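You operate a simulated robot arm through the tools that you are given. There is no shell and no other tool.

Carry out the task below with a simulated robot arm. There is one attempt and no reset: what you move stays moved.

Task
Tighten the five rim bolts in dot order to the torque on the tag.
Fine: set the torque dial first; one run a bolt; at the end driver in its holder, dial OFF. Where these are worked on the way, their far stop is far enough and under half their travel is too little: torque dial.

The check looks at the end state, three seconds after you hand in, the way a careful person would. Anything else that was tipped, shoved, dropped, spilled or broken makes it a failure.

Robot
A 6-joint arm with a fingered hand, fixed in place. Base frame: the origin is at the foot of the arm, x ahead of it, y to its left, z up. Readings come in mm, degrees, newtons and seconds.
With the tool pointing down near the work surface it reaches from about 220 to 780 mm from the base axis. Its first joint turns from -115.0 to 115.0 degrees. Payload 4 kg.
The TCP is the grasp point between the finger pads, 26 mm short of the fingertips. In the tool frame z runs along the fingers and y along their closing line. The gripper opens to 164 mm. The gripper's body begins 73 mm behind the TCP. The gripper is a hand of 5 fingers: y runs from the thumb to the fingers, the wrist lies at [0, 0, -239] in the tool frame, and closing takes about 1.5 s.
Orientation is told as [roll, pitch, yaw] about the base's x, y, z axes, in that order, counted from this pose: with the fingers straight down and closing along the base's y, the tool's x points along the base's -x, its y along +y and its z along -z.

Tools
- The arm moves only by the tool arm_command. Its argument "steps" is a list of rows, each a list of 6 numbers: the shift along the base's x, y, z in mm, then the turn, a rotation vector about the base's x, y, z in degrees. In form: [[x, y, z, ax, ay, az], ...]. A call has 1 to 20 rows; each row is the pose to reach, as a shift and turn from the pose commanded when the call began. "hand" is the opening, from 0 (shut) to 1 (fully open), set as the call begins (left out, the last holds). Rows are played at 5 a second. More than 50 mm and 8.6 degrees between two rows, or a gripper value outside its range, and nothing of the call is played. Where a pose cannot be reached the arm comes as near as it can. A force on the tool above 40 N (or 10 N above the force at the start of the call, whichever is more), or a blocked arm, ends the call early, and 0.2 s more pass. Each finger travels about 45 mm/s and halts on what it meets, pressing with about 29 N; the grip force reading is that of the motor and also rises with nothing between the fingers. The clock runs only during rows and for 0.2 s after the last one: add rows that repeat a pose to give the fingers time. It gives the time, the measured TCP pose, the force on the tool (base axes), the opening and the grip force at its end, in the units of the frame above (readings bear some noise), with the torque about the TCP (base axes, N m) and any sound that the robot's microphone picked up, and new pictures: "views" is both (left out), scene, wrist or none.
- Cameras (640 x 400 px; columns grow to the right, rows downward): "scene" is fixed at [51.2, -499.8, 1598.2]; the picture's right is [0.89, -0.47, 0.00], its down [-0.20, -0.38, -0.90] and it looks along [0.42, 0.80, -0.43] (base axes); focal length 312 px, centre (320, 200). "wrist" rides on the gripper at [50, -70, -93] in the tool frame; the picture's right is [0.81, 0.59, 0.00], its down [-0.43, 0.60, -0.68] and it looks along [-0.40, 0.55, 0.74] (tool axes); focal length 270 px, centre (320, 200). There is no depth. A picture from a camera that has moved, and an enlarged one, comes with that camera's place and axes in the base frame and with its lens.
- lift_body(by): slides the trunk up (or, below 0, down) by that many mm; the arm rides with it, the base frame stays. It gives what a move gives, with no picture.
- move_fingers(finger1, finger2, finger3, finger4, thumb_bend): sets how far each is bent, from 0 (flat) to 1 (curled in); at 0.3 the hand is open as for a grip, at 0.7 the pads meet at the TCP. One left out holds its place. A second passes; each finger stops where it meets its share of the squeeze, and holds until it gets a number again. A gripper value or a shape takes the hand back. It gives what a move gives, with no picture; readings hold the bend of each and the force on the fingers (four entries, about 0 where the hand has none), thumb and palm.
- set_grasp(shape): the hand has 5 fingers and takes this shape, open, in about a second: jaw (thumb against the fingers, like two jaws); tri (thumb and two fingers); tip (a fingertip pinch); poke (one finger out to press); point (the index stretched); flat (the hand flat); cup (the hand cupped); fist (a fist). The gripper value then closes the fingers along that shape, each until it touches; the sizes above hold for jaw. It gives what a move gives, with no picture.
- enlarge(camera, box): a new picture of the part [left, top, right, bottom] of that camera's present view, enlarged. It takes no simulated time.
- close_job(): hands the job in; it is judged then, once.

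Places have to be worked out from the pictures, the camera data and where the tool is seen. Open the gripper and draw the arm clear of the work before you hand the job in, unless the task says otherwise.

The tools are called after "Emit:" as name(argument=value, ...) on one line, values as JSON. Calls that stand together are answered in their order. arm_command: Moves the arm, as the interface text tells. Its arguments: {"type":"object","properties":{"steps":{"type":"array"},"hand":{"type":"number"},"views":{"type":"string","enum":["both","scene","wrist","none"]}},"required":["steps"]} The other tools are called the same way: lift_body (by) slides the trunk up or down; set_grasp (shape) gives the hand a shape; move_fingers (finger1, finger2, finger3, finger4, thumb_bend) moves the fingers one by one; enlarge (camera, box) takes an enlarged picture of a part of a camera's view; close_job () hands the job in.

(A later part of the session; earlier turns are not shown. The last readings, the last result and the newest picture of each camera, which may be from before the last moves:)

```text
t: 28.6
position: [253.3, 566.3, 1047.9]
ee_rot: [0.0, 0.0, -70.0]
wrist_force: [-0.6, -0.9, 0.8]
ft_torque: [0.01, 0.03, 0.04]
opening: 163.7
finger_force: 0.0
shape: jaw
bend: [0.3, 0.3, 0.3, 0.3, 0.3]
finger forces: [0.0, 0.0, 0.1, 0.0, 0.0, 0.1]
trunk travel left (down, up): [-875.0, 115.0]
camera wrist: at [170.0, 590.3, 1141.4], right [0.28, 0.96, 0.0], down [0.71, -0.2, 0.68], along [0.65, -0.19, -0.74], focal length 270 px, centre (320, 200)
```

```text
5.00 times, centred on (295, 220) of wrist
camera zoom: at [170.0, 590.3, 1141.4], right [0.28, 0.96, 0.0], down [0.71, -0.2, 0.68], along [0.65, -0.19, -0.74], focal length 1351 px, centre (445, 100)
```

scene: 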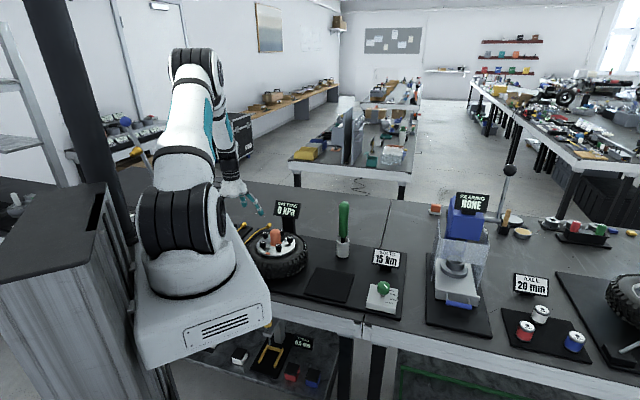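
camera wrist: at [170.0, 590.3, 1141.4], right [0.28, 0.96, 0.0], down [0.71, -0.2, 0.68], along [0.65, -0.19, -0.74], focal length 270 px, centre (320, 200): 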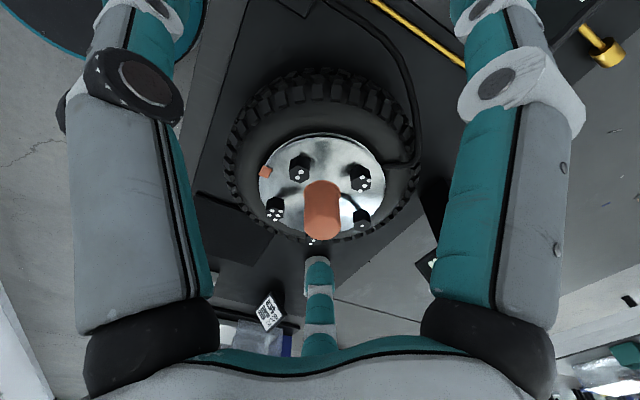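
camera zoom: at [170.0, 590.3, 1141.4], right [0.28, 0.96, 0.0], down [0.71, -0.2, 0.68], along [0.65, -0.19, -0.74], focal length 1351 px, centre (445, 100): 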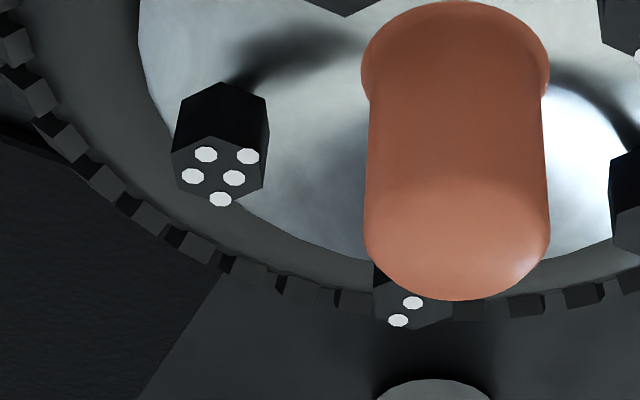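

I have clear pixel positions for bolts 1, 2, 4, 5 here. Now a second view from yaw 0 for triangulation.

Emit:
arm_command(steps=[[4, -18, 10, 0, 0, 8], [9, -36, 18, 0, 0, 16], [14, -54, 18, 0, 0, 24], [19, -72, 18, 0, 0, 32], [24, -90, 18, 0, 0, 40], [29, -108, 18, 0, 0, 48], [34, -126, 18, 0, 0, 56], [39, -144, 18, 0, 0, 63], [44, -161, 18, 0, 0, 70], [44, -161, 18, 0, 0, 70], [44, -161, 18, 0, 0, 70]], views="wrist")

Emit:
enlarge(camera="wrist", box=[260, 80, 390, 190])

Emit:
enlarge(camera="wrist", box=[270, 130, 370, 230])

```text
t: 31.0
position: [297.0, 407.0, 1065.7]
ee_rot: [-0.1, 0.0, 0.1]
wrist_force: [-0.1, -0.6, -0.2]
ft_torque: [0.01, -0.02, 0.04]
opening: 164.2
finger_force: 0.1
shape: jaw
bend: [0.3, 0.3, 0.3, 0.3, 0.3]
finger forces: [0.0, 0.1, 0.0, 0.1, 0.0, 0.1]
trunk travel left (down, up): [-875.0, 115.0]
camera wrist: at [246.8, 336.9, 1159.9], right [-0.81, 0.59, 0.0], down [0.43, 0.6, 0.68], along [0.4, 0.55, -0.74], focal length 270 px, centre (320, 200)
```

wrist: 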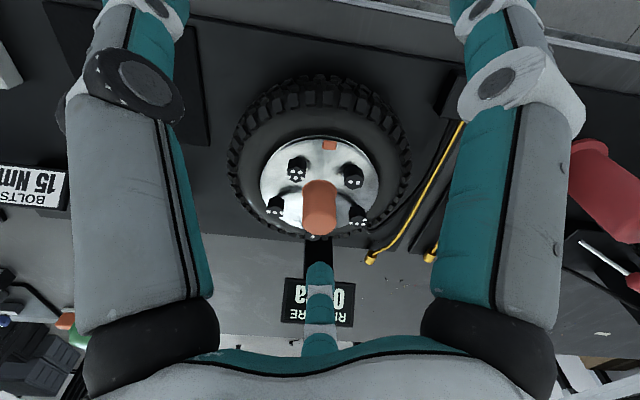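

```text
3.64 times, centred on (325, 135) of wrist
camera zoom: at [246.8, 336.9, 1159.9], right [-0.81, 0.59, 0.0], down [0.43, 0.6, 0.68], along [0.4, 0.55, -0.74], focal length 983 px, centre (302, 436)
```

zoom: 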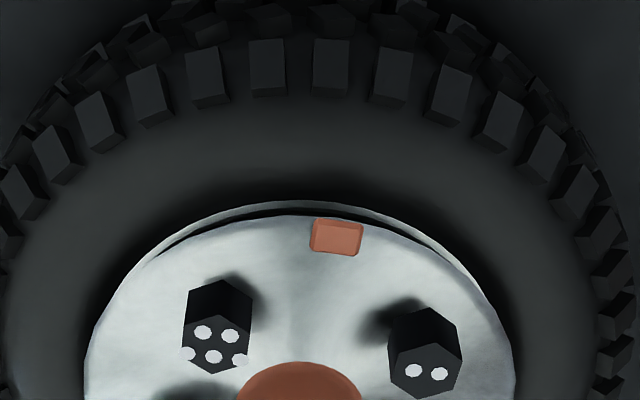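

```text
4.00 times, centred on (320, 180) of wrist
camera zoom: at [246.8, 336.9, 1159.9], right [-0.81, 0.59, 0.0], down [0.43, 0.6, 0.68], along [0.4, 0.55, -0.74], focal length 1081 px, centre (320, 280)
```

zoom: 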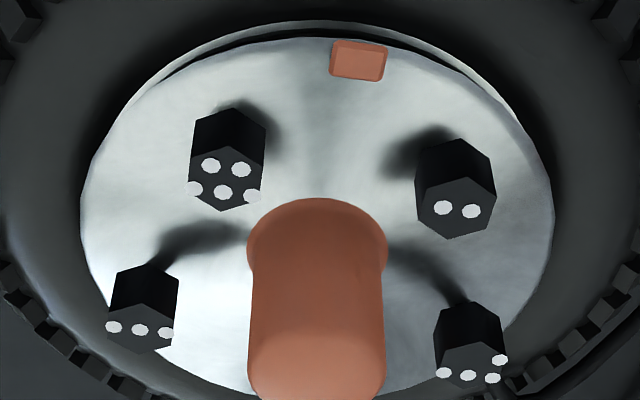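

Triangulation gives bolt tops at z≈912 on a circle of radius 57.8 around (389,530.5): 1 at (430,571), 2 at (332,521), 3 at (440,504), 4 at (363,582), 5 at (380,473). Now I get a closer look at the driver for its axis.

Emit:
arm_command(steps=[[0, 0, 40, 0, 0, 0], [35, -12, 60, 0, 0, 0], [75, -24, 60, 0, 0, 0], [115, -36, 60, 0, 0, 0], [155, -48, 60, 0, 0, 0], [195, -60, 60, 0, 0, 0], [235, -72, 60, 0, 0, 0], [271, -83, 60, 0, 0, 0], [271, -83, 60, 0, 0, 0], [271, -83, 60, 0, 0, 0]], views="both")

Emit:
enlarge(camera="wrist", box=[260, 90, 380, 290])

```text
t: 33.2
position: [568.3, 325.3, 1125.8]
ee_rot: [-0.1, 0.0, -0.1]
wrist_force: [-0.4, -0.8, 0.1]
ft_torque: [0.01, 0.05, 0.01]
opening: 163.9
finger_force: 0.1
shape: jaw
bend: [0.3, 0.3, 0.3, 0.3, 0.3]
finger forces: [0.0, 0.0, 0.0, 0.1, 0.0, 0.0]
trunk travel left (down, up): [-875.0, 115.0]
camera wrist: at [517.7, 254.5, 1219.7], right [-0.81, 0.59, 0.0], down [0.43, 0.6, 0.68], along [0.4, 0.55, -0.74], focal length 270 px, centre (320, 200)
```

scene: 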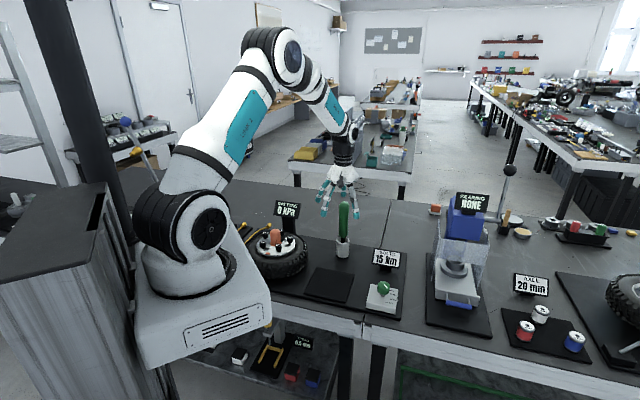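
wrist: 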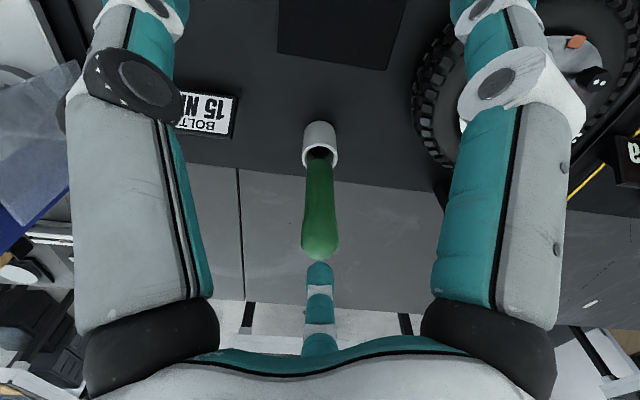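

```text
2.00 times, centred on (320, 190) of wrist
camera zoom: at [517.7, 254.5, 1219.7], right [-0.81, 0.59, 0.0], down [0.43, 0.6, 0.68], along [0.4, 0.55, -0.74], focal length 541 px, centre (320, 220)
```

zoom: 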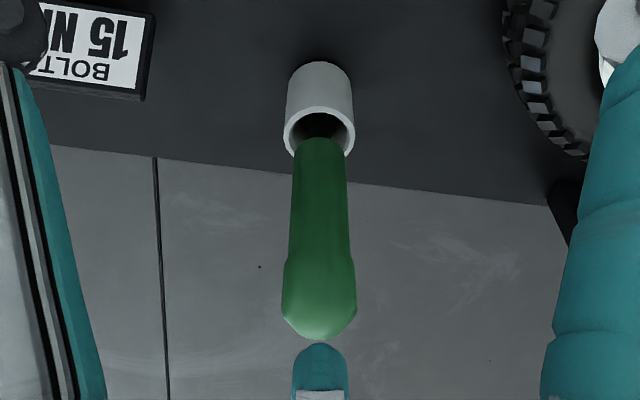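

The driver is clear in view. I take a second view of it from yaw −70° for an accurate axis.

Emit:
arm_command(steps=[[-8, 18, 0, 0, 0, -8], [-16, 36, 0, 0, 0, -16], [-24, 54, 0, 0, 0, -24], [-32, 72, 0, 0, 0, -32], [-40, 90, 0, 0, 0, -40], [-48, 108, 0, 0, 0, -48], [-56, 126, -4, 0, 0, -56], [-64, 144, -10, 0, 0, -63], [-72, 161, -16, 0, 0, -70], [-72, 161, -16, 0, 0, -70], [-72, 161, -16, 0, 0, -70]], views="both")

Emit:
enlarge(camera="wrist", box=[260, 90, 380, 290])

Emit:
enlarge(camera="scene", box=[300, 190, 390, 280])

```text
t: 35.6
position: [497.2, 484.3, 1110.5]
ee_rot: [0.0, 0.0, -70.0]
wrist_force: [-0.1, -0.8, 0.5]
ft_torque: [0.01, -0.03, 0.02]
opening: 163.7
finger_force: 0.1
shape: jaw
bend: [0.3, 0.3, 0.3, 0.3, 0.3]
finger forces: [0.0, 0.0, 0.0, 0.0, 0.1, 0.0]
trunk travel left (down, up): [-875.0, 115.0]
camera wrist: at [413.4, 509.1, 1203.5], right [0.28, 0.96, 0.0], down [0.71, -0.2, 0.68], along [0.65, -0.19, -0.74], focal length 270 px, centre (320, 200)
```

scene: 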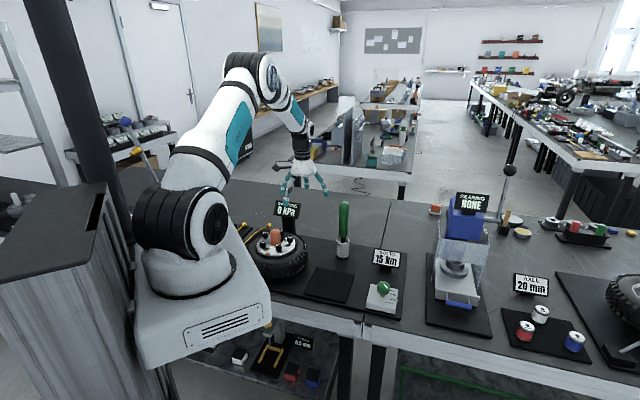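
wrist: 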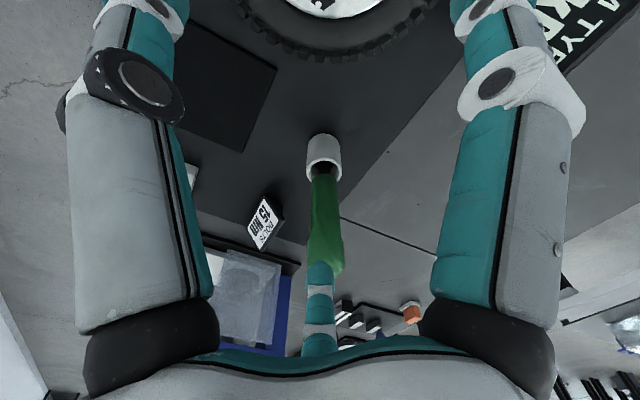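

```text
2.00 times, centred on (320, 190) of wrist
camera zoom: at [413.4, 509.1, 1203.5], right [0.28, 0.96, 0.0], down [0.71, -0.2, 0.68], along [0.65, -0.19, -0.74], focal length 541 px, centre (320, 220)
```

zoom: 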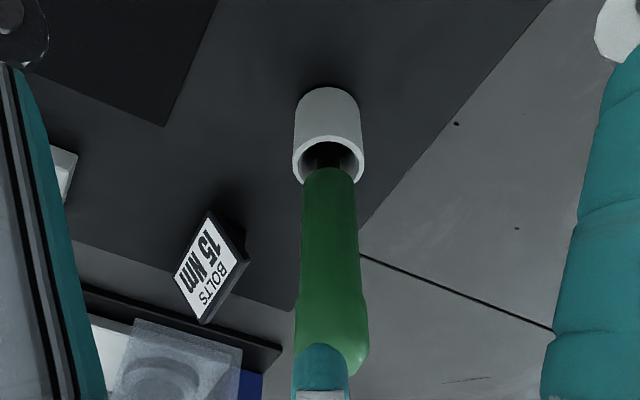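

```text
4.44 times, centred on (345, 235) of scene
camera zoom: at [51.2, -499.8, 1598.2], right [0.89, -0.47, 0.0], down [-0.2, -0.38, -0.9], along [0.42, 0.8, -0.43], focal length 1385 px, centre (209, 44)
```

zoom: 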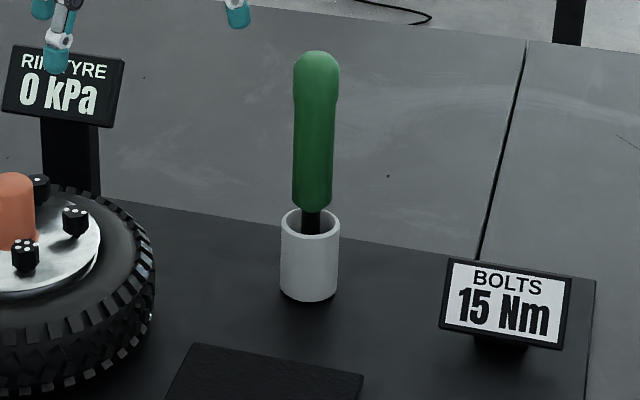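

The driver axis is vertical at (657.6,445.5), holder rim z≈861, handle z≈879–1047. I move the open hand above it at yaw −20°, fingertips clear of the handle top.

Emit:
arm_command(steps=[[0, 0, 15, 0, 0, 5], [20, -5, 15, 0, 0, 12], [45, -10, 15, 0, 0, 19], [70, -16, 15, 0, 0, 26], [95, -22, 15, 0, 0, 33], [115, -27, 15, 0, 0, 40], [135, -32, 15, 0, 0, 46], [150, -36, 15, 0, 0, 50], [160.4, -38.8, 15, 0, 0, 50], [160.4, -38.8, 15, 0, 0, 50], [160.4, -38.8, 15, 0, 0, 50]], views="both")

Emit:
enlarge(camera="scene", box=[290, 130, 410, 280])

```text
t: 38.0
position: [656.4, 446.3, 1124.9]
ee_rot: [0.1, 0.0, -20.0]
wrist_force: [-0.1, 0.7, -0.2]
ft_torque: [0.02, -0.03, -0.03]
opening: 163.9
finger_force: 0.0
shape: jaw
bend: [0.3, 0.3, 0.3, 0.3, 0.3]
finger forces: [0.1, 0.0, 0.1, 0.0, 0.1, 0.0]
trunk travel left (down, up): [-875.0, 115.0]
camera wrist: at [584.8, 397.9, 1217.9], right [-0.56, 0.83, 0.0], down [0.61, 0.41, 0.68], along [0.56, 0.38, -0.74], focal length 270 px, centre (320, 200)
```

scene: 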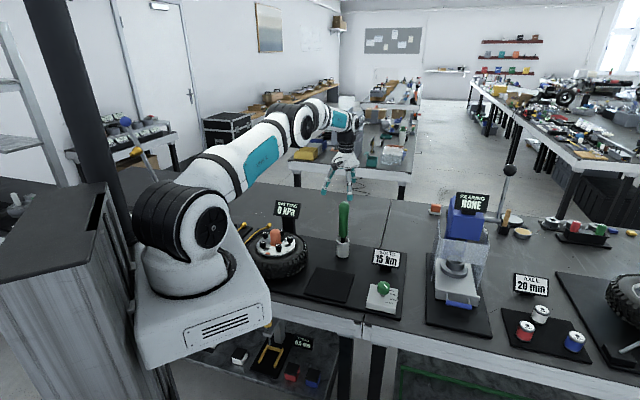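
wrist: 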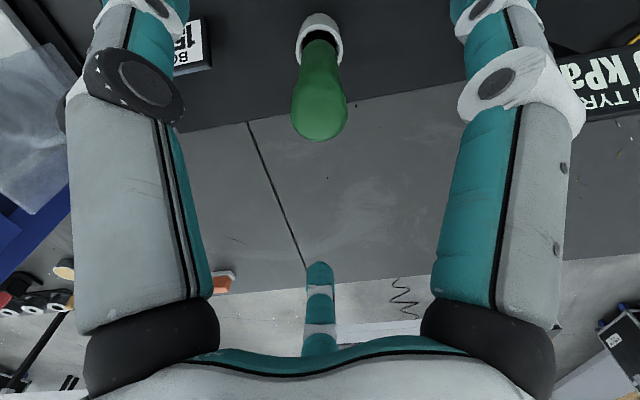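

```text
2.67 times, centred on (350, 205) of scene
camera zoom: at [51.2, -499.8, 1598.2], right [0.89, -0.47, 0.0], down [-0.2, -0.38, -0.9], along [0.42, 0.8, -0.43], focal length 831 px, centre (240, 187)
```

zoom: 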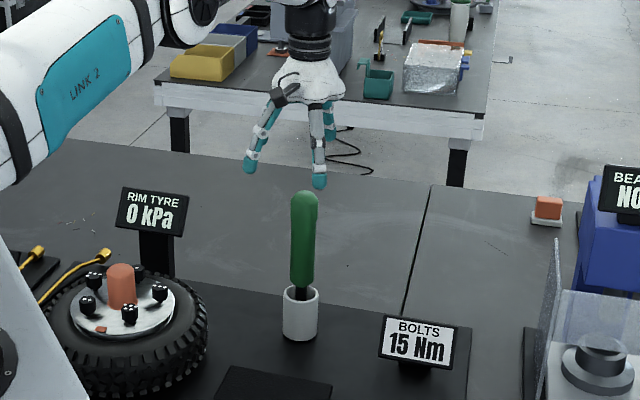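

Hovering above the driver. I enlarge the wrist view to verify the centring before descending.

Emit:
enlarge(camera="wrist", box=[260, 0, 380, 150])

```text
2.67 times, centred on (320, 75) of wrist
camera zoom: at [584.8, 397.9, 1217.9], right [-0.56, 0.83, 0.0], down [0.61, 0.41, 0.68], along [0.56, 0.38, -0.74], focal length 721 px, centre (320, 533)
```

zoom: 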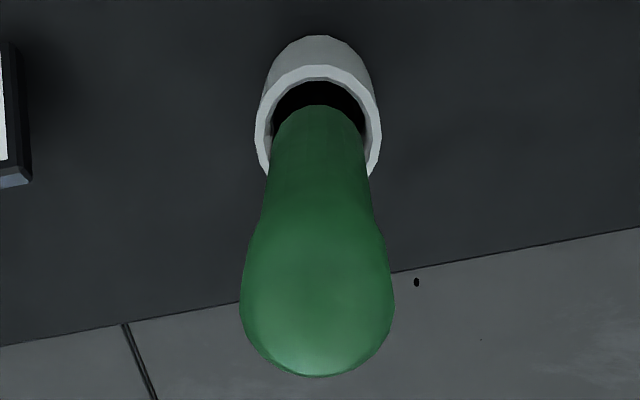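

Centring looks good to about 1–2 mm. I descend around the handle to TCP z≈990 with the hand open.

Emit:
arm_command(steps=[[0.6, -0.2, -25, 0, 0, 0], [0.6, -0.2, -50, 0, 0, 0], [0.6, -0.2, -75, 0, 0, 0], [0.6, -0.2, -95, 0, 0, 0], [0.6, -0.2, -110, 0, 0, 0], [0.6, -0.2, -120, 0, 0, 0], [0.6, -0.2, -128, 0, 0, 0], [0.6, -0.2, -135, 0, 0, 0], [0.6, -0.2, -135, 0, 0, 0]], views="both")

Emit:
enlarge(camera="scene", box=[290, 140, 410, 290])

```text
t: 40.0
position: [657.5, 446.0, 989.8]
ee_rot: [0.0, 0.0, -20.1]
wrist_force: [0.7, -0.3, -0.1]
ft_torque: [0.0, -0.03, 0.01]
opening: 163.8
finger_force: 0.1
shape: jaw
bend: [0.3, 0.3, 0.3, 0.3, 0.3]
finger forces: [0.1, 0.0, 0.1, 0.0, 0.0, 0.0]
trunk travel left (down, up): [-875.0, 115.0]
camera wrist: at [585.7, 397.8, 1083.6], right [-0.56, 0.83, 0.0], down [0.61, 0.41, 0.68], along [0.56, 0.38, -0.74], focal length 270 px, centre (320, 200)
```

scene: 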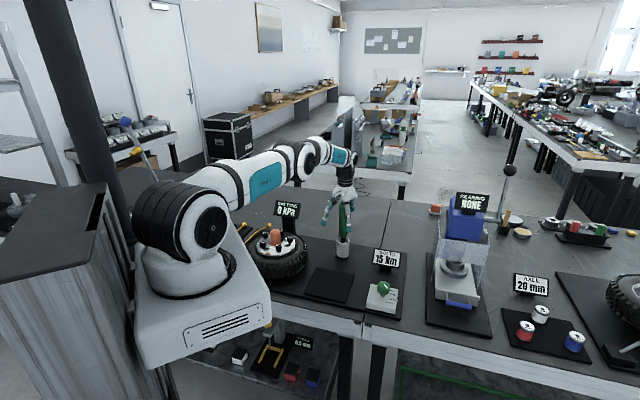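
wrist: 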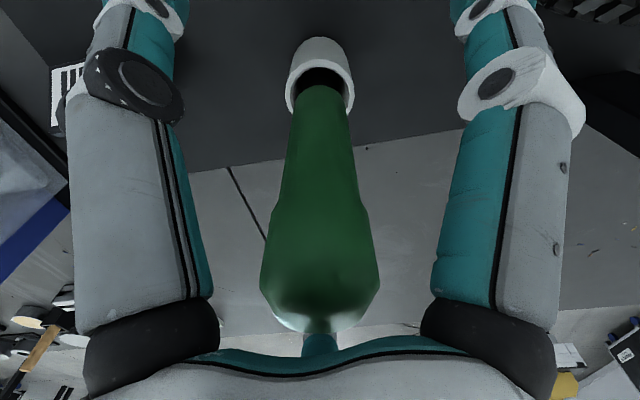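

```text
2.67 times, centred on (350, 215) of scene
camera zoom: at [51.2, -499.8, 1598.2], right [0.89, -0.47, 0.0], down [-0.2, -0.38, -0.9], along [0.42, 0.8, -0.43], focal length 831 px, centre (240, 160)
```

zoom: 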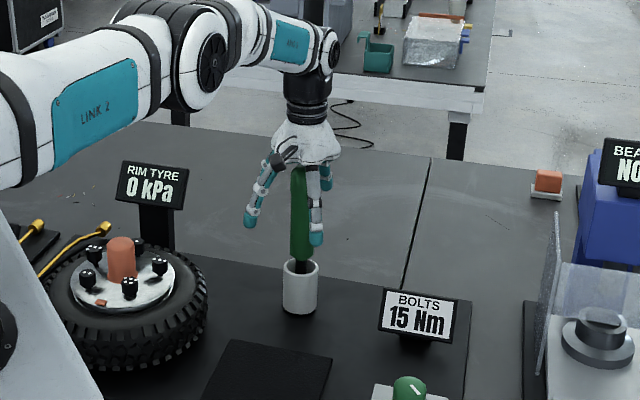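

The handle is centred in the hand and its dome is inside the palm space. I close the hand to grip the handle.

Emit:
arm_command(steps=[[0, 0, 0, 0, 0, 0], [0, 0, 0, 0, 0, 0], [0, 0, 0, 0, 0, 0], [0, 0, 0, 0, 0, 0], [0, 0, 0, 0, 0, 0], [0, 0, 0, 0, 0, 0], [0, 0, 0, 0, 0, 0], [0, 0, 0, 0, 0, 0], [0, 0, 0, 0, 0, 0], [0, 0, 0, 0, 0, 0]], hand=0.0, views="both")

Emit:
enlarge(camera="scene", box=[290, 140, 410, 290])

```text
t: 42.2
position: [658.1, 446.2, 990.4]
ee_rot: [-0.1, 0.0, -20.0]
wrist_force: [-0.8, 0.4, -0.1]
ft_torque: [-0.01, 0.03, -0.01]
opening: 33.9
finger_force: 28.9
shape: jaw
bend: [0.79, 0.54, 0.54, 0.54, 0.7]
finger forces: [25.2, 24.9, 25.9, 25.7, 25.8, 0.0]
trunk travel left (down, up): [-875.0, 115.0]
camera wrist: at [585.9, 397.9, 1083.1], right [-0.56, 0.83, 0.0], down [0.61, 0.41, 0.68], along [0.56, 0.38, -0.74], focal length 270 px, centre (320, 200)
```

scene: 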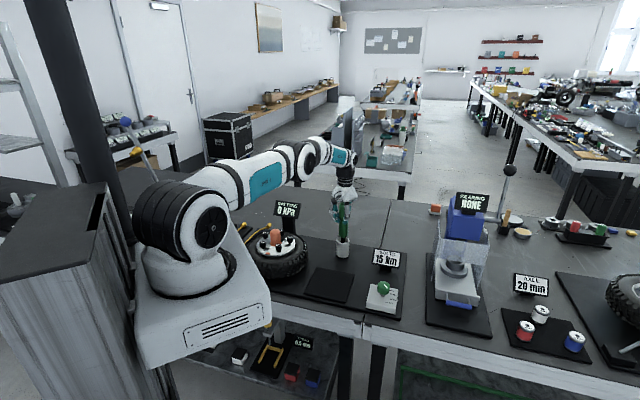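
wrist: 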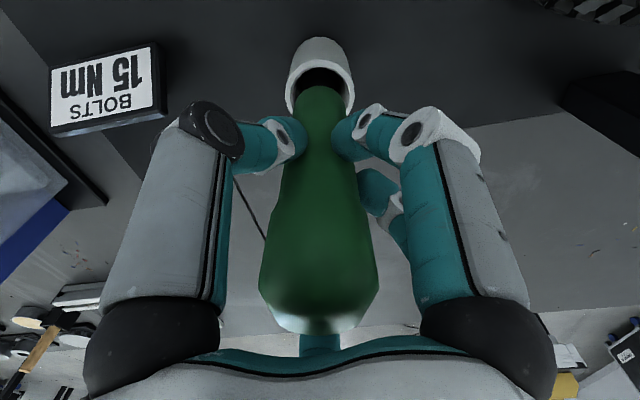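

```text
2.67 times, centred on (350, 215) of scene
camera zoom: at [51.2, -499.8, 1598.2], right [0.89, -0.47, 0.0], down [-0.2, -0.38, -0.9], along [0.42, 0.8, -0.43], focal length 831 px, centre (240, 160)
```

zoom: 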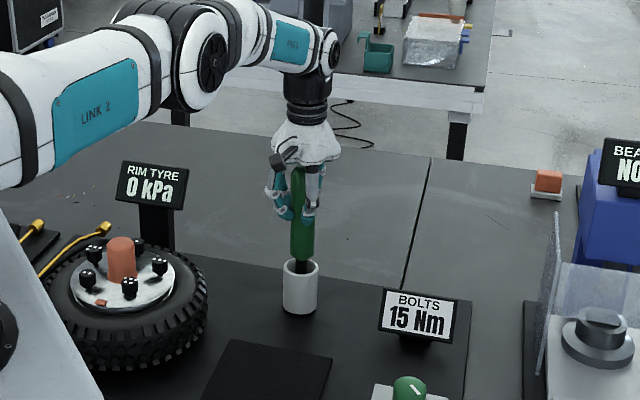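

A balanced grip with no side load. I lift straight up slowly, watching that the holder stays.

Emit:
arm_command(steps=[[0, 0, 8, 0, 0, 0], [0, 0, 18, 0, 0, 0], [0, 0, 30, 0, 0, 0], [0, 0, 45, 0, 0, 0], [0, 0, 60, 0, 0, 0], [0, 0, 75, 0, 0, 0], [0, 0, 90, 0, 0, 0], [0, 0, 105, 0, 0, 0], [0, 0, 120, 0, 0, 0], [0, 0, 120, 0, 0, 0]], views="both")

Emit:
enlarge(camera="scene", box=[290, 120, 410, 280])

Emit:
enlarge(camera="wrist", box=[240, 0, 400, 140])

```text
t: 44.4
position: [659.7, 445.4, 1109.0]
ee_rot: [0.0, 0.1, -20.1]
wrist_force: [0.4, 0.3, -5.6]
ft_torque: [0.02, -0.01, 0.01]
opening: 33.7
finger_force: 29.1
shape: jaw
bend: [0.79, 0.54, 0.54, 0.54, 0.7]
finger forces: [25.1, 24.9, 25.8, 25.7, 25.5, 0.0]
trunk travel left (down, up): [-875.0, 115.0]
camera wrist: at [587.1, 398.4, 1203.2], right [-0.56, 0.83, 0.0], down [0.61, 0.41, 0.68], along [0.56, 0.38, -0.74], focal length 270 px, centre (320, 200)
```

scene: 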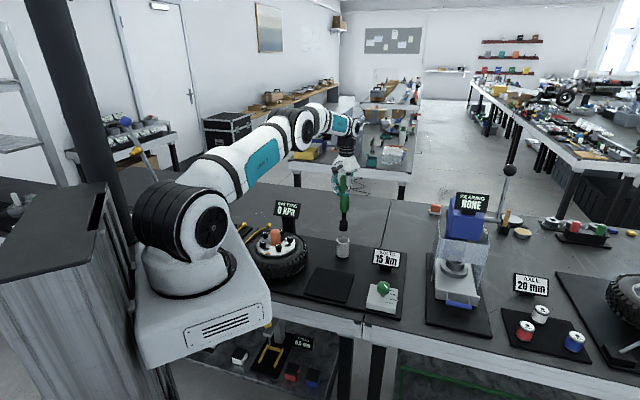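
wrist: 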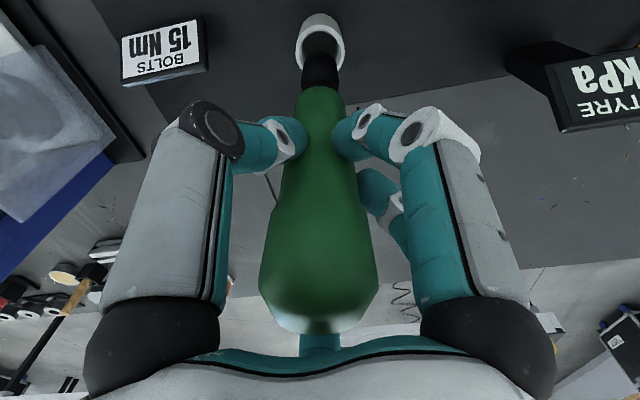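

```text
2.50 times, centred on (350, 200) of scene
camera zoom: at [51.2, -499.8, 1598.2], right [0.89, -0.47, 0.0], down [-0.2, -0.38, -0.9], along [0.42, 0.8, -0.43], focal length 779 px, centre (245, 200)
```

zoom: 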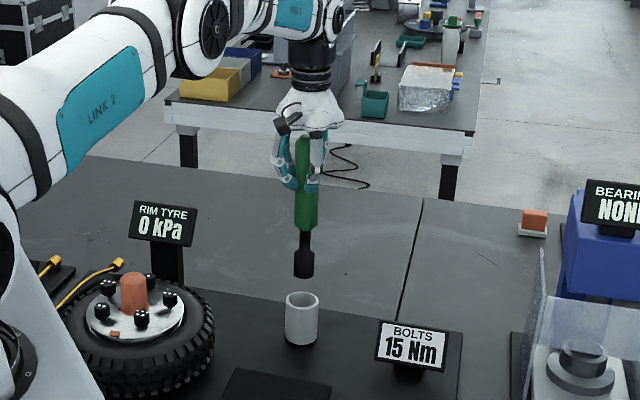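

```text
2.86 times, centred on (320, 70) of wrist
camera zoom: at [587.1, 398.4, 1203.2], right [-0.56, 0.83, 0.0], down [0.61, 0.41, 0.68], along [0.56, 0.38, -0.74], focal length 772 px, centre (320, 571)
```

zoom: 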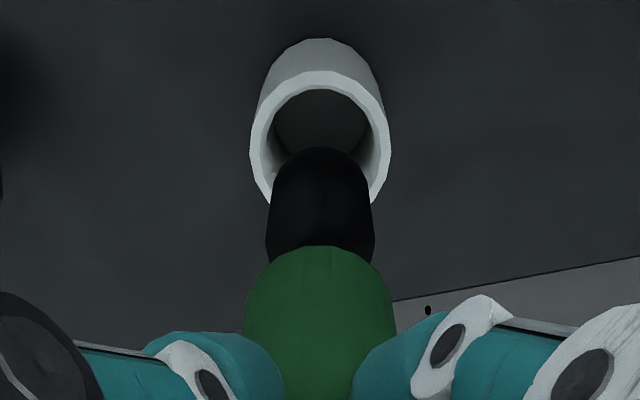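

The driver is held (≈0.57 kg) with its socket end about 180–187 mm below the TCP, holder undisturbed. I carry it high to above bolt 1 at (430,571.4).

Emit:
arm_command(steps=[[0, 0, 30, 0, 0, 0], [-15, 8, 55, 0, 0, 0], [-50, 27, 55, 0, 0, 0], [-85, 47, 55, 0, 0, 0], [-120, 66, 55, 0, 0, 0], [-155, 85, 55, 0, 0, 0], [-190, 105, 55, 0, 0, 0], [-215, 119, 55, 0, 0, 0], [-227.8, 125.9, 55, 0, 0, 0], [-227.8, 125.9, 55, 0, 0, 0], [-227.8, 125.9, 55, 0, 0, 0]], views="both")

Emit:
enlarge(camera="wrist", box=[240, 0, 400, 140])

Emit:
enlarge(camera="scene", box=[230, 150, 330, 290])

```text
t: 46.8
position: [430.1, 572.1, 1164.4]
ee_rot: [0.1, 0.0, -20.1]
wrist_force: [0.3, 0.0, -6.0]
ft_torque: [0.0, -0.01, -0.01]
opening: 33.9
finger_force: 29.0
shape: jaw
bend: [0.79, 0.54, 0.54, 0.54, 0.7]
finger forces: [25.2, 24.8, 25.9, 25.8, 25.5, 0.0]
trunk travel left (down, up): [-875.0, 115.0]
camera wrist: at [358.1, 524.2, 1258.2], right [-0.56, 0.83, 0.0], down [0.61, 0.41, 0.68], along [0.56, 0.38, -0.74], focal length 270 px, centre (320, 200)
```

scene: 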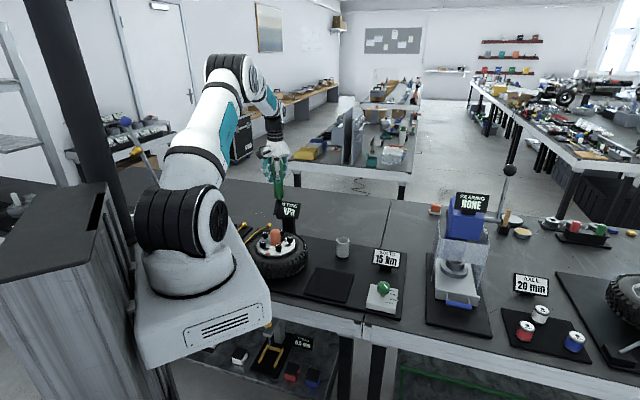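
wrist: 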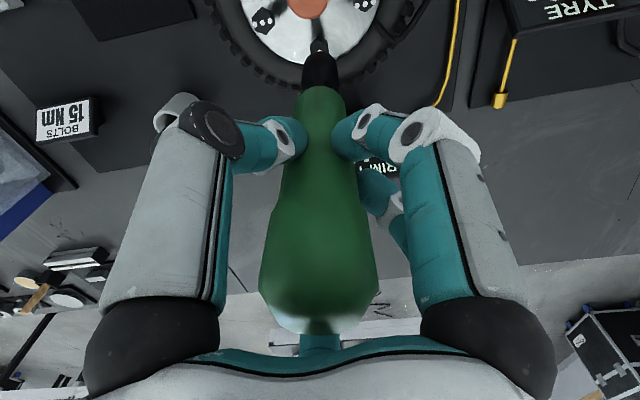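

```text
2.86 times, centred on (320, 70) of wrist
camera zoom: at [358.1, 524.2, 1258.2], right [-0.56, 0.83, 0.0], down [0.61, 0.41, 0.68], along [0.56, 0.38, -0.74], focal length 772 px, centre (320, 571)
```

zoom: 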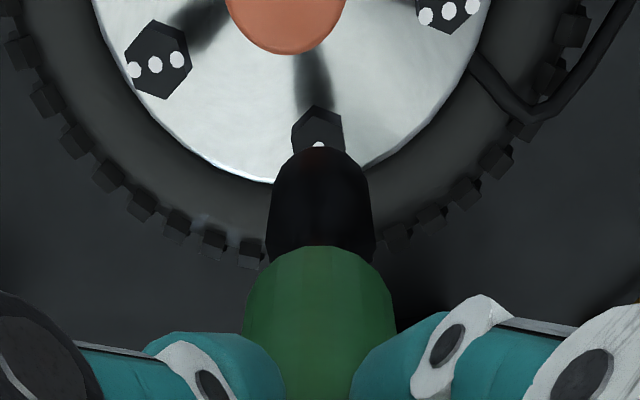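

```text
2.86 times, centred on (280, 220) of scene
camera zoom: at [51.2, -499.8, 1598.2], right [0.89, -0.47, 0.0], down [-0.2, -0.38, -0.9], along [0.42, 0.8, -0.43], focal length 890 px, centre (434, 143)
```

zoom: 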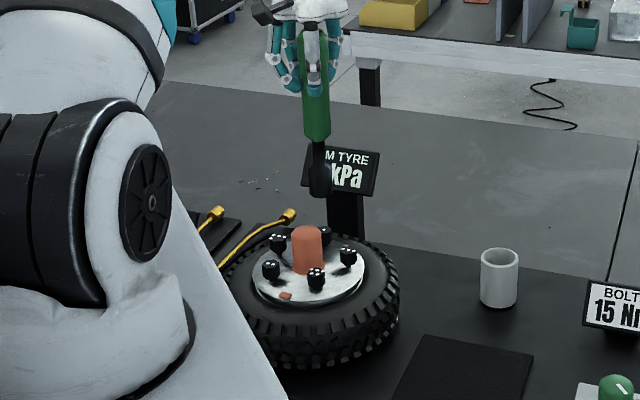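

Bolt 1 (one dot) appears just ahead of the socket; I measure about a (−0.4,−1.5) mm correction. I apply it and descend to just above the bolt head.

Emit:
arm_command(steps=[[-0.4, -1.5, -15, 0, 0, 0], [-0.4, -1.5, -30, 0, 0, 0], [-0.4, -1.5, -42, 0, 0, 0], [-0.4, -1.5, -50, 0, 0, 0], [-0.4, -1.5, -50, 0, 0, 0]], views="both")

Emit:
enlarge(camera="wrist", box=[240, 0, 400, 140])

Emit:
enlarge(camera="scene", box=[240, 190, 320, 290])

```text
t: 48.0
position: [429.1, 571.2, 1113.5]
ee_rot: [-0.1, 0.0, -20.0]
wrist_force: [0.2, 0.5, -5.5]
ft_torque: [0.0, 0.02, 0.0]
opening: 33.8
finger_force: 29.0
shape: jaw
bend: [0.79, 0.54, 0.54, 0.54, 0.7]
finger forces: [25.3, 24.9, 25.9, 25.8, 25.4, 0.0]
trunk travel left (down, up): [-875.0, 115.0]
camera wrist: at [358.1, 522.7, 1207.7], right [-0.56, 0.83, 0.0], down [0.61, 0.41, 0.68], along [0.56, 0.38, -0.74], focal length 270 px, centre (320, 200)
```

scene: 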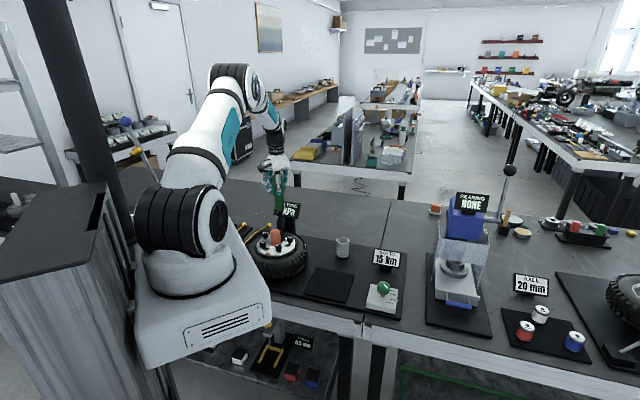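
wrist: 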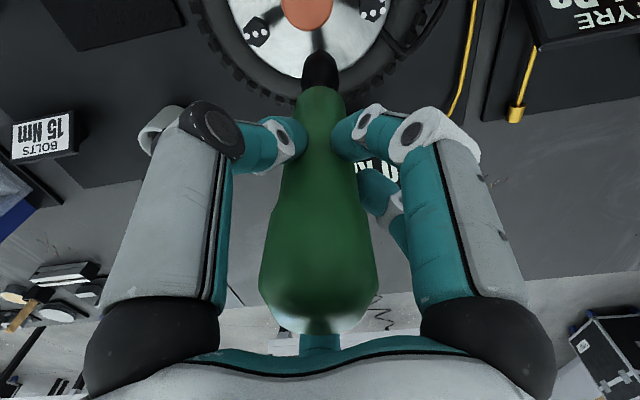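

```text
2.86 times, centred on (320, 70) of wrist
camera zoom: at [358.1, 522.7, 1207.7], right [-0.56, 0.83, 0.0], down [0.61, 0.41, 0.68], along [0.56, 0.38, -0.74], focal length 772 px, centre (320, 571)
```

zoom: 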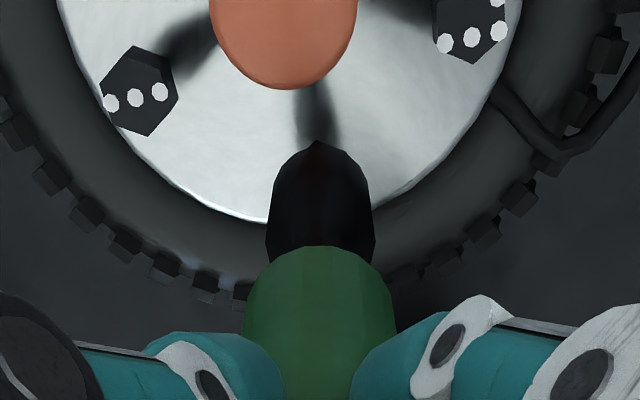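

```text
4.00 times, centred on (280, 240) of scene
camera zoom: at [51.2, -499.8, 1598.2], right [0.89, -0.47, 0.0], down [-0.2, -0.38, -0.9], along [0.42, 0.8, -0.43], focal length 1246 px, centre (480, 40)
```

zoom: 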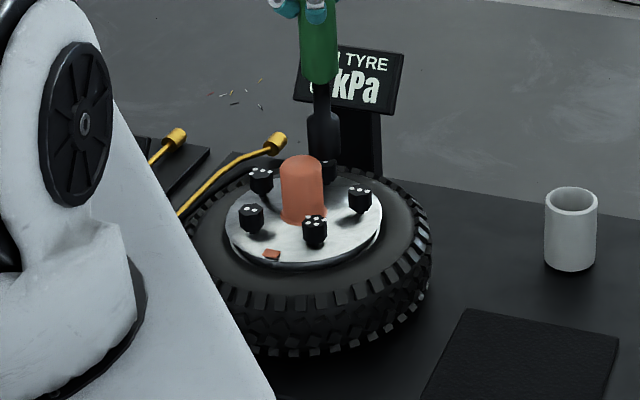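

I enlarge the scene view at the socket and bolt 1 to check lateral alignment.

Emit:
enlarge(camera="scene", box=[265, 205, 305, 245])

```text
10.00 times, centred on (285, 225) of scene
camera zoom: at [51.2, -499.8, 1598.2], right [0.89, -0.47, 0.0], down [-0.2, -0.38, -0.9], along [0.42, 0.8, -0.43], focal length 3116 px, centre (670, -50)
```

zoom: 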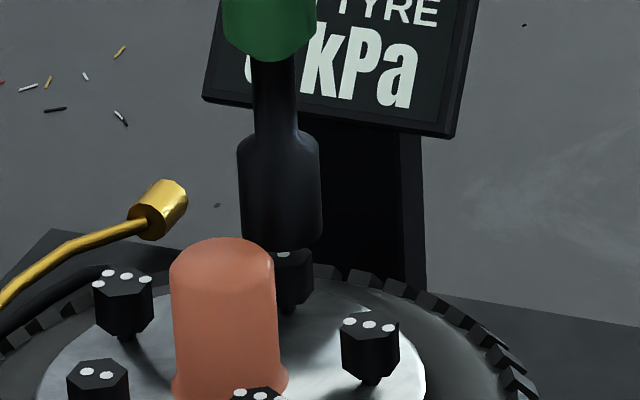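

The bolt sits about 1.2 mm to the scene's right of the socket axis; I shift (+0.7,−1.0) and descend in 2 mm steps, listening and feeling.

Emit:
arm_command(steps=[[0.7, -1.0, 0, 0, 0, 0], [0.7, -1.0, -2, 0, 0, 0], [0.7, -1.0, -4, 0, 0, 0], [0.7, -1.0, -6, 0, 0, 0], [0.7, -1.0, -8, 0, 0, 0], [0.7, -1.0, -8, 0, 0, 0]], views="scene")

Emit:
enlarge(camera="scene", box=[265, 205, 305, 245])

```text
t: 49.4
position: [430.6, 569.8, 1106.7]
ee_rot: [0.0, 0.1, -20.1]
wrist_force: [-0.6, 0.0, -6.3]
ft_torque: [-0.02, 0.03, -0.02]
opening: 33.9
finger_force: 29.4
shape: jaw
bend: [0.79, 0.54, 0.54, 0.54, 0.7]
finger forces: [25.2, 25.0, 25.7, 25.7, 25.4, 0.0]
trunk travel left (down, up): [-875.0, 115.0]
```

scene: 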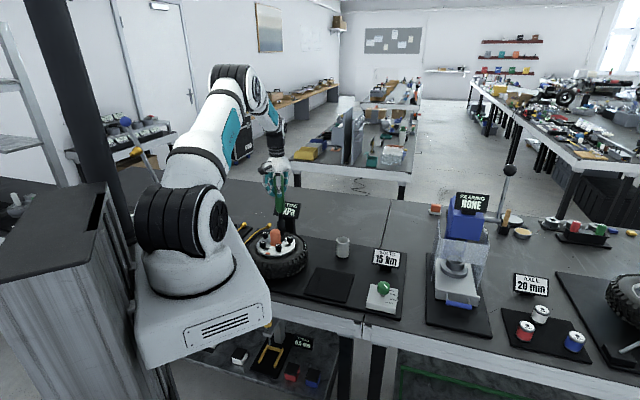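

```text
10.00 times, centred on (285, 225) of scene
camera zoom: at [51.2, -499.8, 1598.2], right [0.89, -0.47, 0.0], down [-0.2, -0.38, -0.9], along [0.42, 0.8, -0.43], focal length 3116 px, centre (670, -50)
```

zoom: 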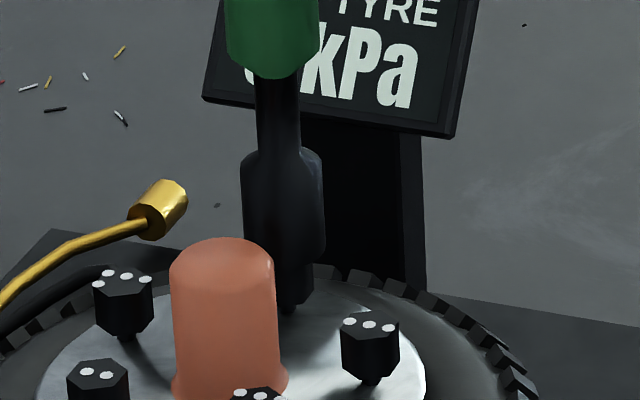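

No contact yet and alignment looks within 1 mm. I continue down in 2 mm steps.

Emit:
arm_command(steps=[[0, 0, -2, 0, 0, 0], [0, 0, -4, 0, 0, 0], [0, 0, -6, 0, 0, 0], [0, 0, -8, 0, 0, 0], [0, 0, -8, 0, 0, 0]], views="scene")

Emit:
enlarge(camera="scene", box=[265, 205, 305, 245])

```text
t: 50.6
position: [430.2, 569.9, 1097.7]
ee_rot: [-0.1, -0.1, -20.0]
wrist_force: [-0.8, -0.1, -5.8]
ft_torque: [-0.03, 0.02, -0.04]
opening: 33.8
finger_force: 28.5
shape: jaw
bend: [0.79, 0.54, 0.54, 0.54, 0.7]
finger forces: [25.2, 24.8, 25.8, 25.8, 25.5, 0.0]
trunk travel left (down, up): [-875.0, 115.0]
```

scene: 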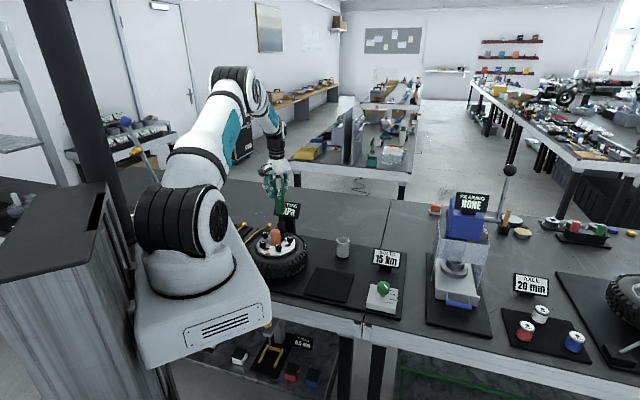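

```text
10.00 times, centred on (285, 225) of scene
camera zoom: at [51.2, -499.8, 1598.2], right [0.89, -0.47, 0.0], down [-0.2, -0.38, -0.9], along [0.42, 0.8, -0.43], focal length 3116 px, centre (670, -50)
```

zoom: 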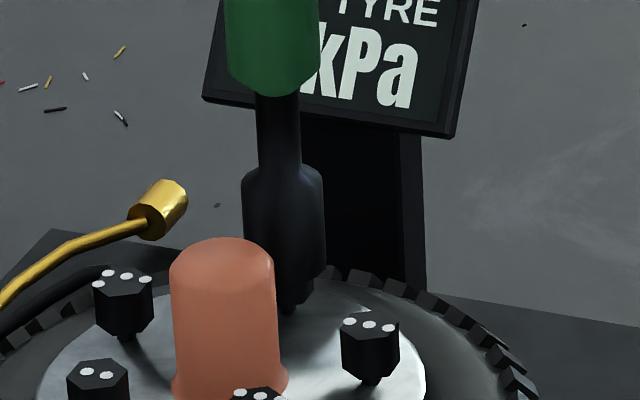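

The socket appears to slide over the bolt head without resistance. I continue downward gently until it seats.

Emit:
arm_command(steps=[[0, 0, -2, 0, 0, 0], [0, 0, -4, 0, 0, 0], [0, 0, -6, 0, 0, 0], [0, 0, -8, 0, 0, 0], [0, 0, -8, 0, 0, 0]], views="scene")

Emit:
enlarge(camera="scene", box=[265, 205, 305, 245])

```text
t: 51.8
position: [430.4, 568.6, 1097.6]
ee_rot: [0.5, -0.1, -20.0]
wrist_force: [0.1, 1.5, 36.1]
ft_torque: [0.03, -0.03, 0.0]
opening: 34.6
finger_force: 29.5
shape: jaw
bend: [0.79, 0.54, 0.54, 0.8, 0.7]
finger forces: [29.7, 30.0, 31.4, 30.0, 30.5, 0.1]
trunk travel left (down, up): [-875.0, 115.0]
```

scene: 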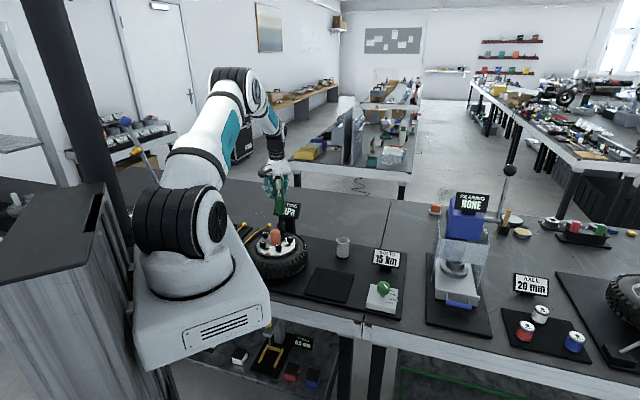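

```text
10.00 times, centred on (285, 225) of scene
camera zoom: at [51.2, -499.8, 1598.2], right [0.89, -0.47, 0.0], down [-0.2, -0.38, -0.9], along [0.42, 0.8, -0.43], focal length 3116 px, centre (670, -50)
```

zoom: 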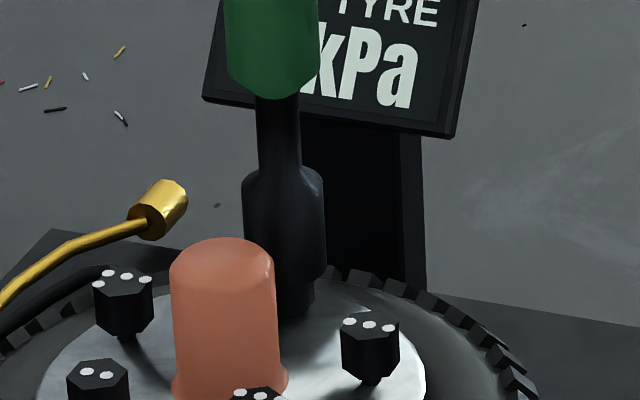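

Contact: 36 N, and the bolt head appears to have moved down (its stem no longer shows), so pressing seems to run it. I hold the pose for a second, listening for the end of the run.

Emit:
arm_command(steps=[[0, 0, 0, 0, 0, 0], [0, 0, 0, 0, 0, 0], [0, 0, 0, 0, 0, 0], [0, 0, 0, 0, 0, 0], [0, 0, 0, 0, 0, 0]], views="both")

Emit:
enlarge(camera="scene", box=[265, 205, 305, 245])

Emit:
enlarge(camera="wrist", box=[240, 0, 400, 140])

```text
t: 53.0
position: [428.8, 568.0, 1094.8]
ee_rot: [0.3, -0.1, -20.0]
wrist_force: [0.1, 1.8, 39.3]
ft_torque: [0.02, -0.06, 0.01]
opening: 34.8
finger_force: 29.5
shape: jaw
bend: [0.8, 0.54, 0.54, 0.8, 0.69]
finger forces: [30.0, 30.6, 32.1, 30.6, 30.8, 0.0]
trunk travel left (down, up): [-875.0, 115.0]
camera wrist: at [357.1, 519.8, 1188.7], right [-0.56, 0.83, 0.0], down [0.61, 0.41, 0.68], along [0.56, 0.38, -0.73], focal length 270 px, centre (320, 200)
```

scene: 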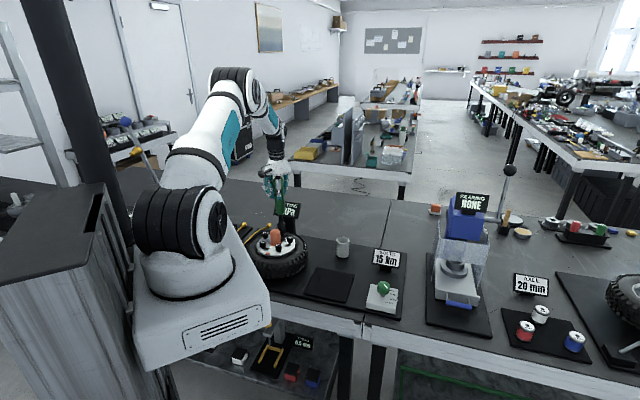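
wrist: 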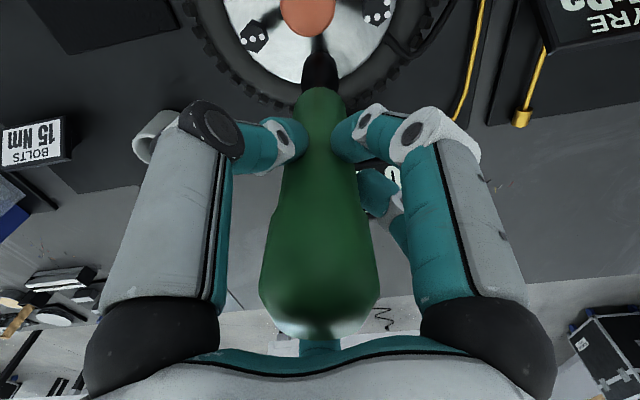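

```text
10.00 times, centred on (285, 225) of scene
camera zoom: at [51.2, -499.8, 1598.2], right [0.89, -0.47, 0.0], down [-0.2, -0.38, -0.9], along [0.42, 0.8, -0.43], focal length 3116 px, centre (670, -50)
```

zoom: 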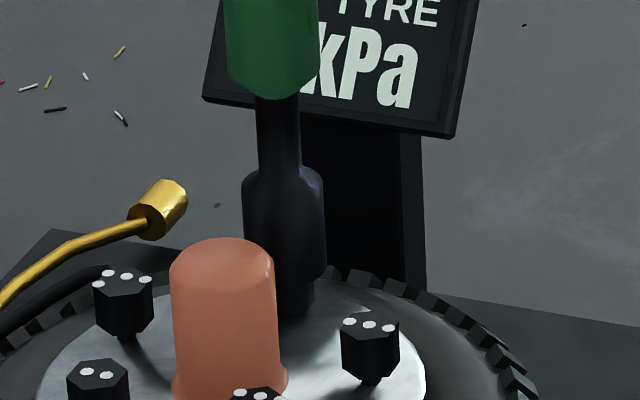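

```text
2.86 times, centred on (320, 70) of wrist
camera zoom: at [357.1, 519.8, 1188.7], right [-0.56, 0.83, 0.0], down [0.61, 0.41, 0.68], along [0.56, 0.38, -0.73], focal length 772 px, centre (320, 571)
```

zoom: 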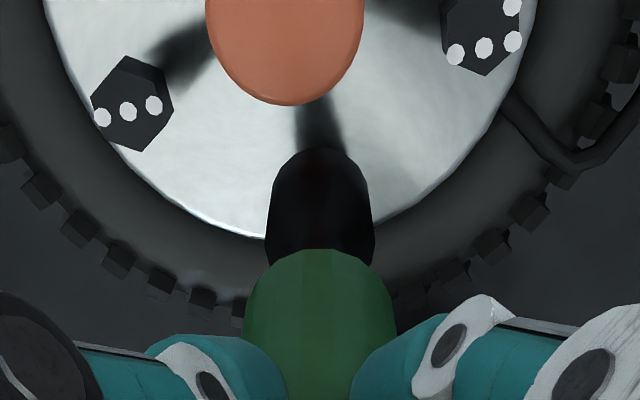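

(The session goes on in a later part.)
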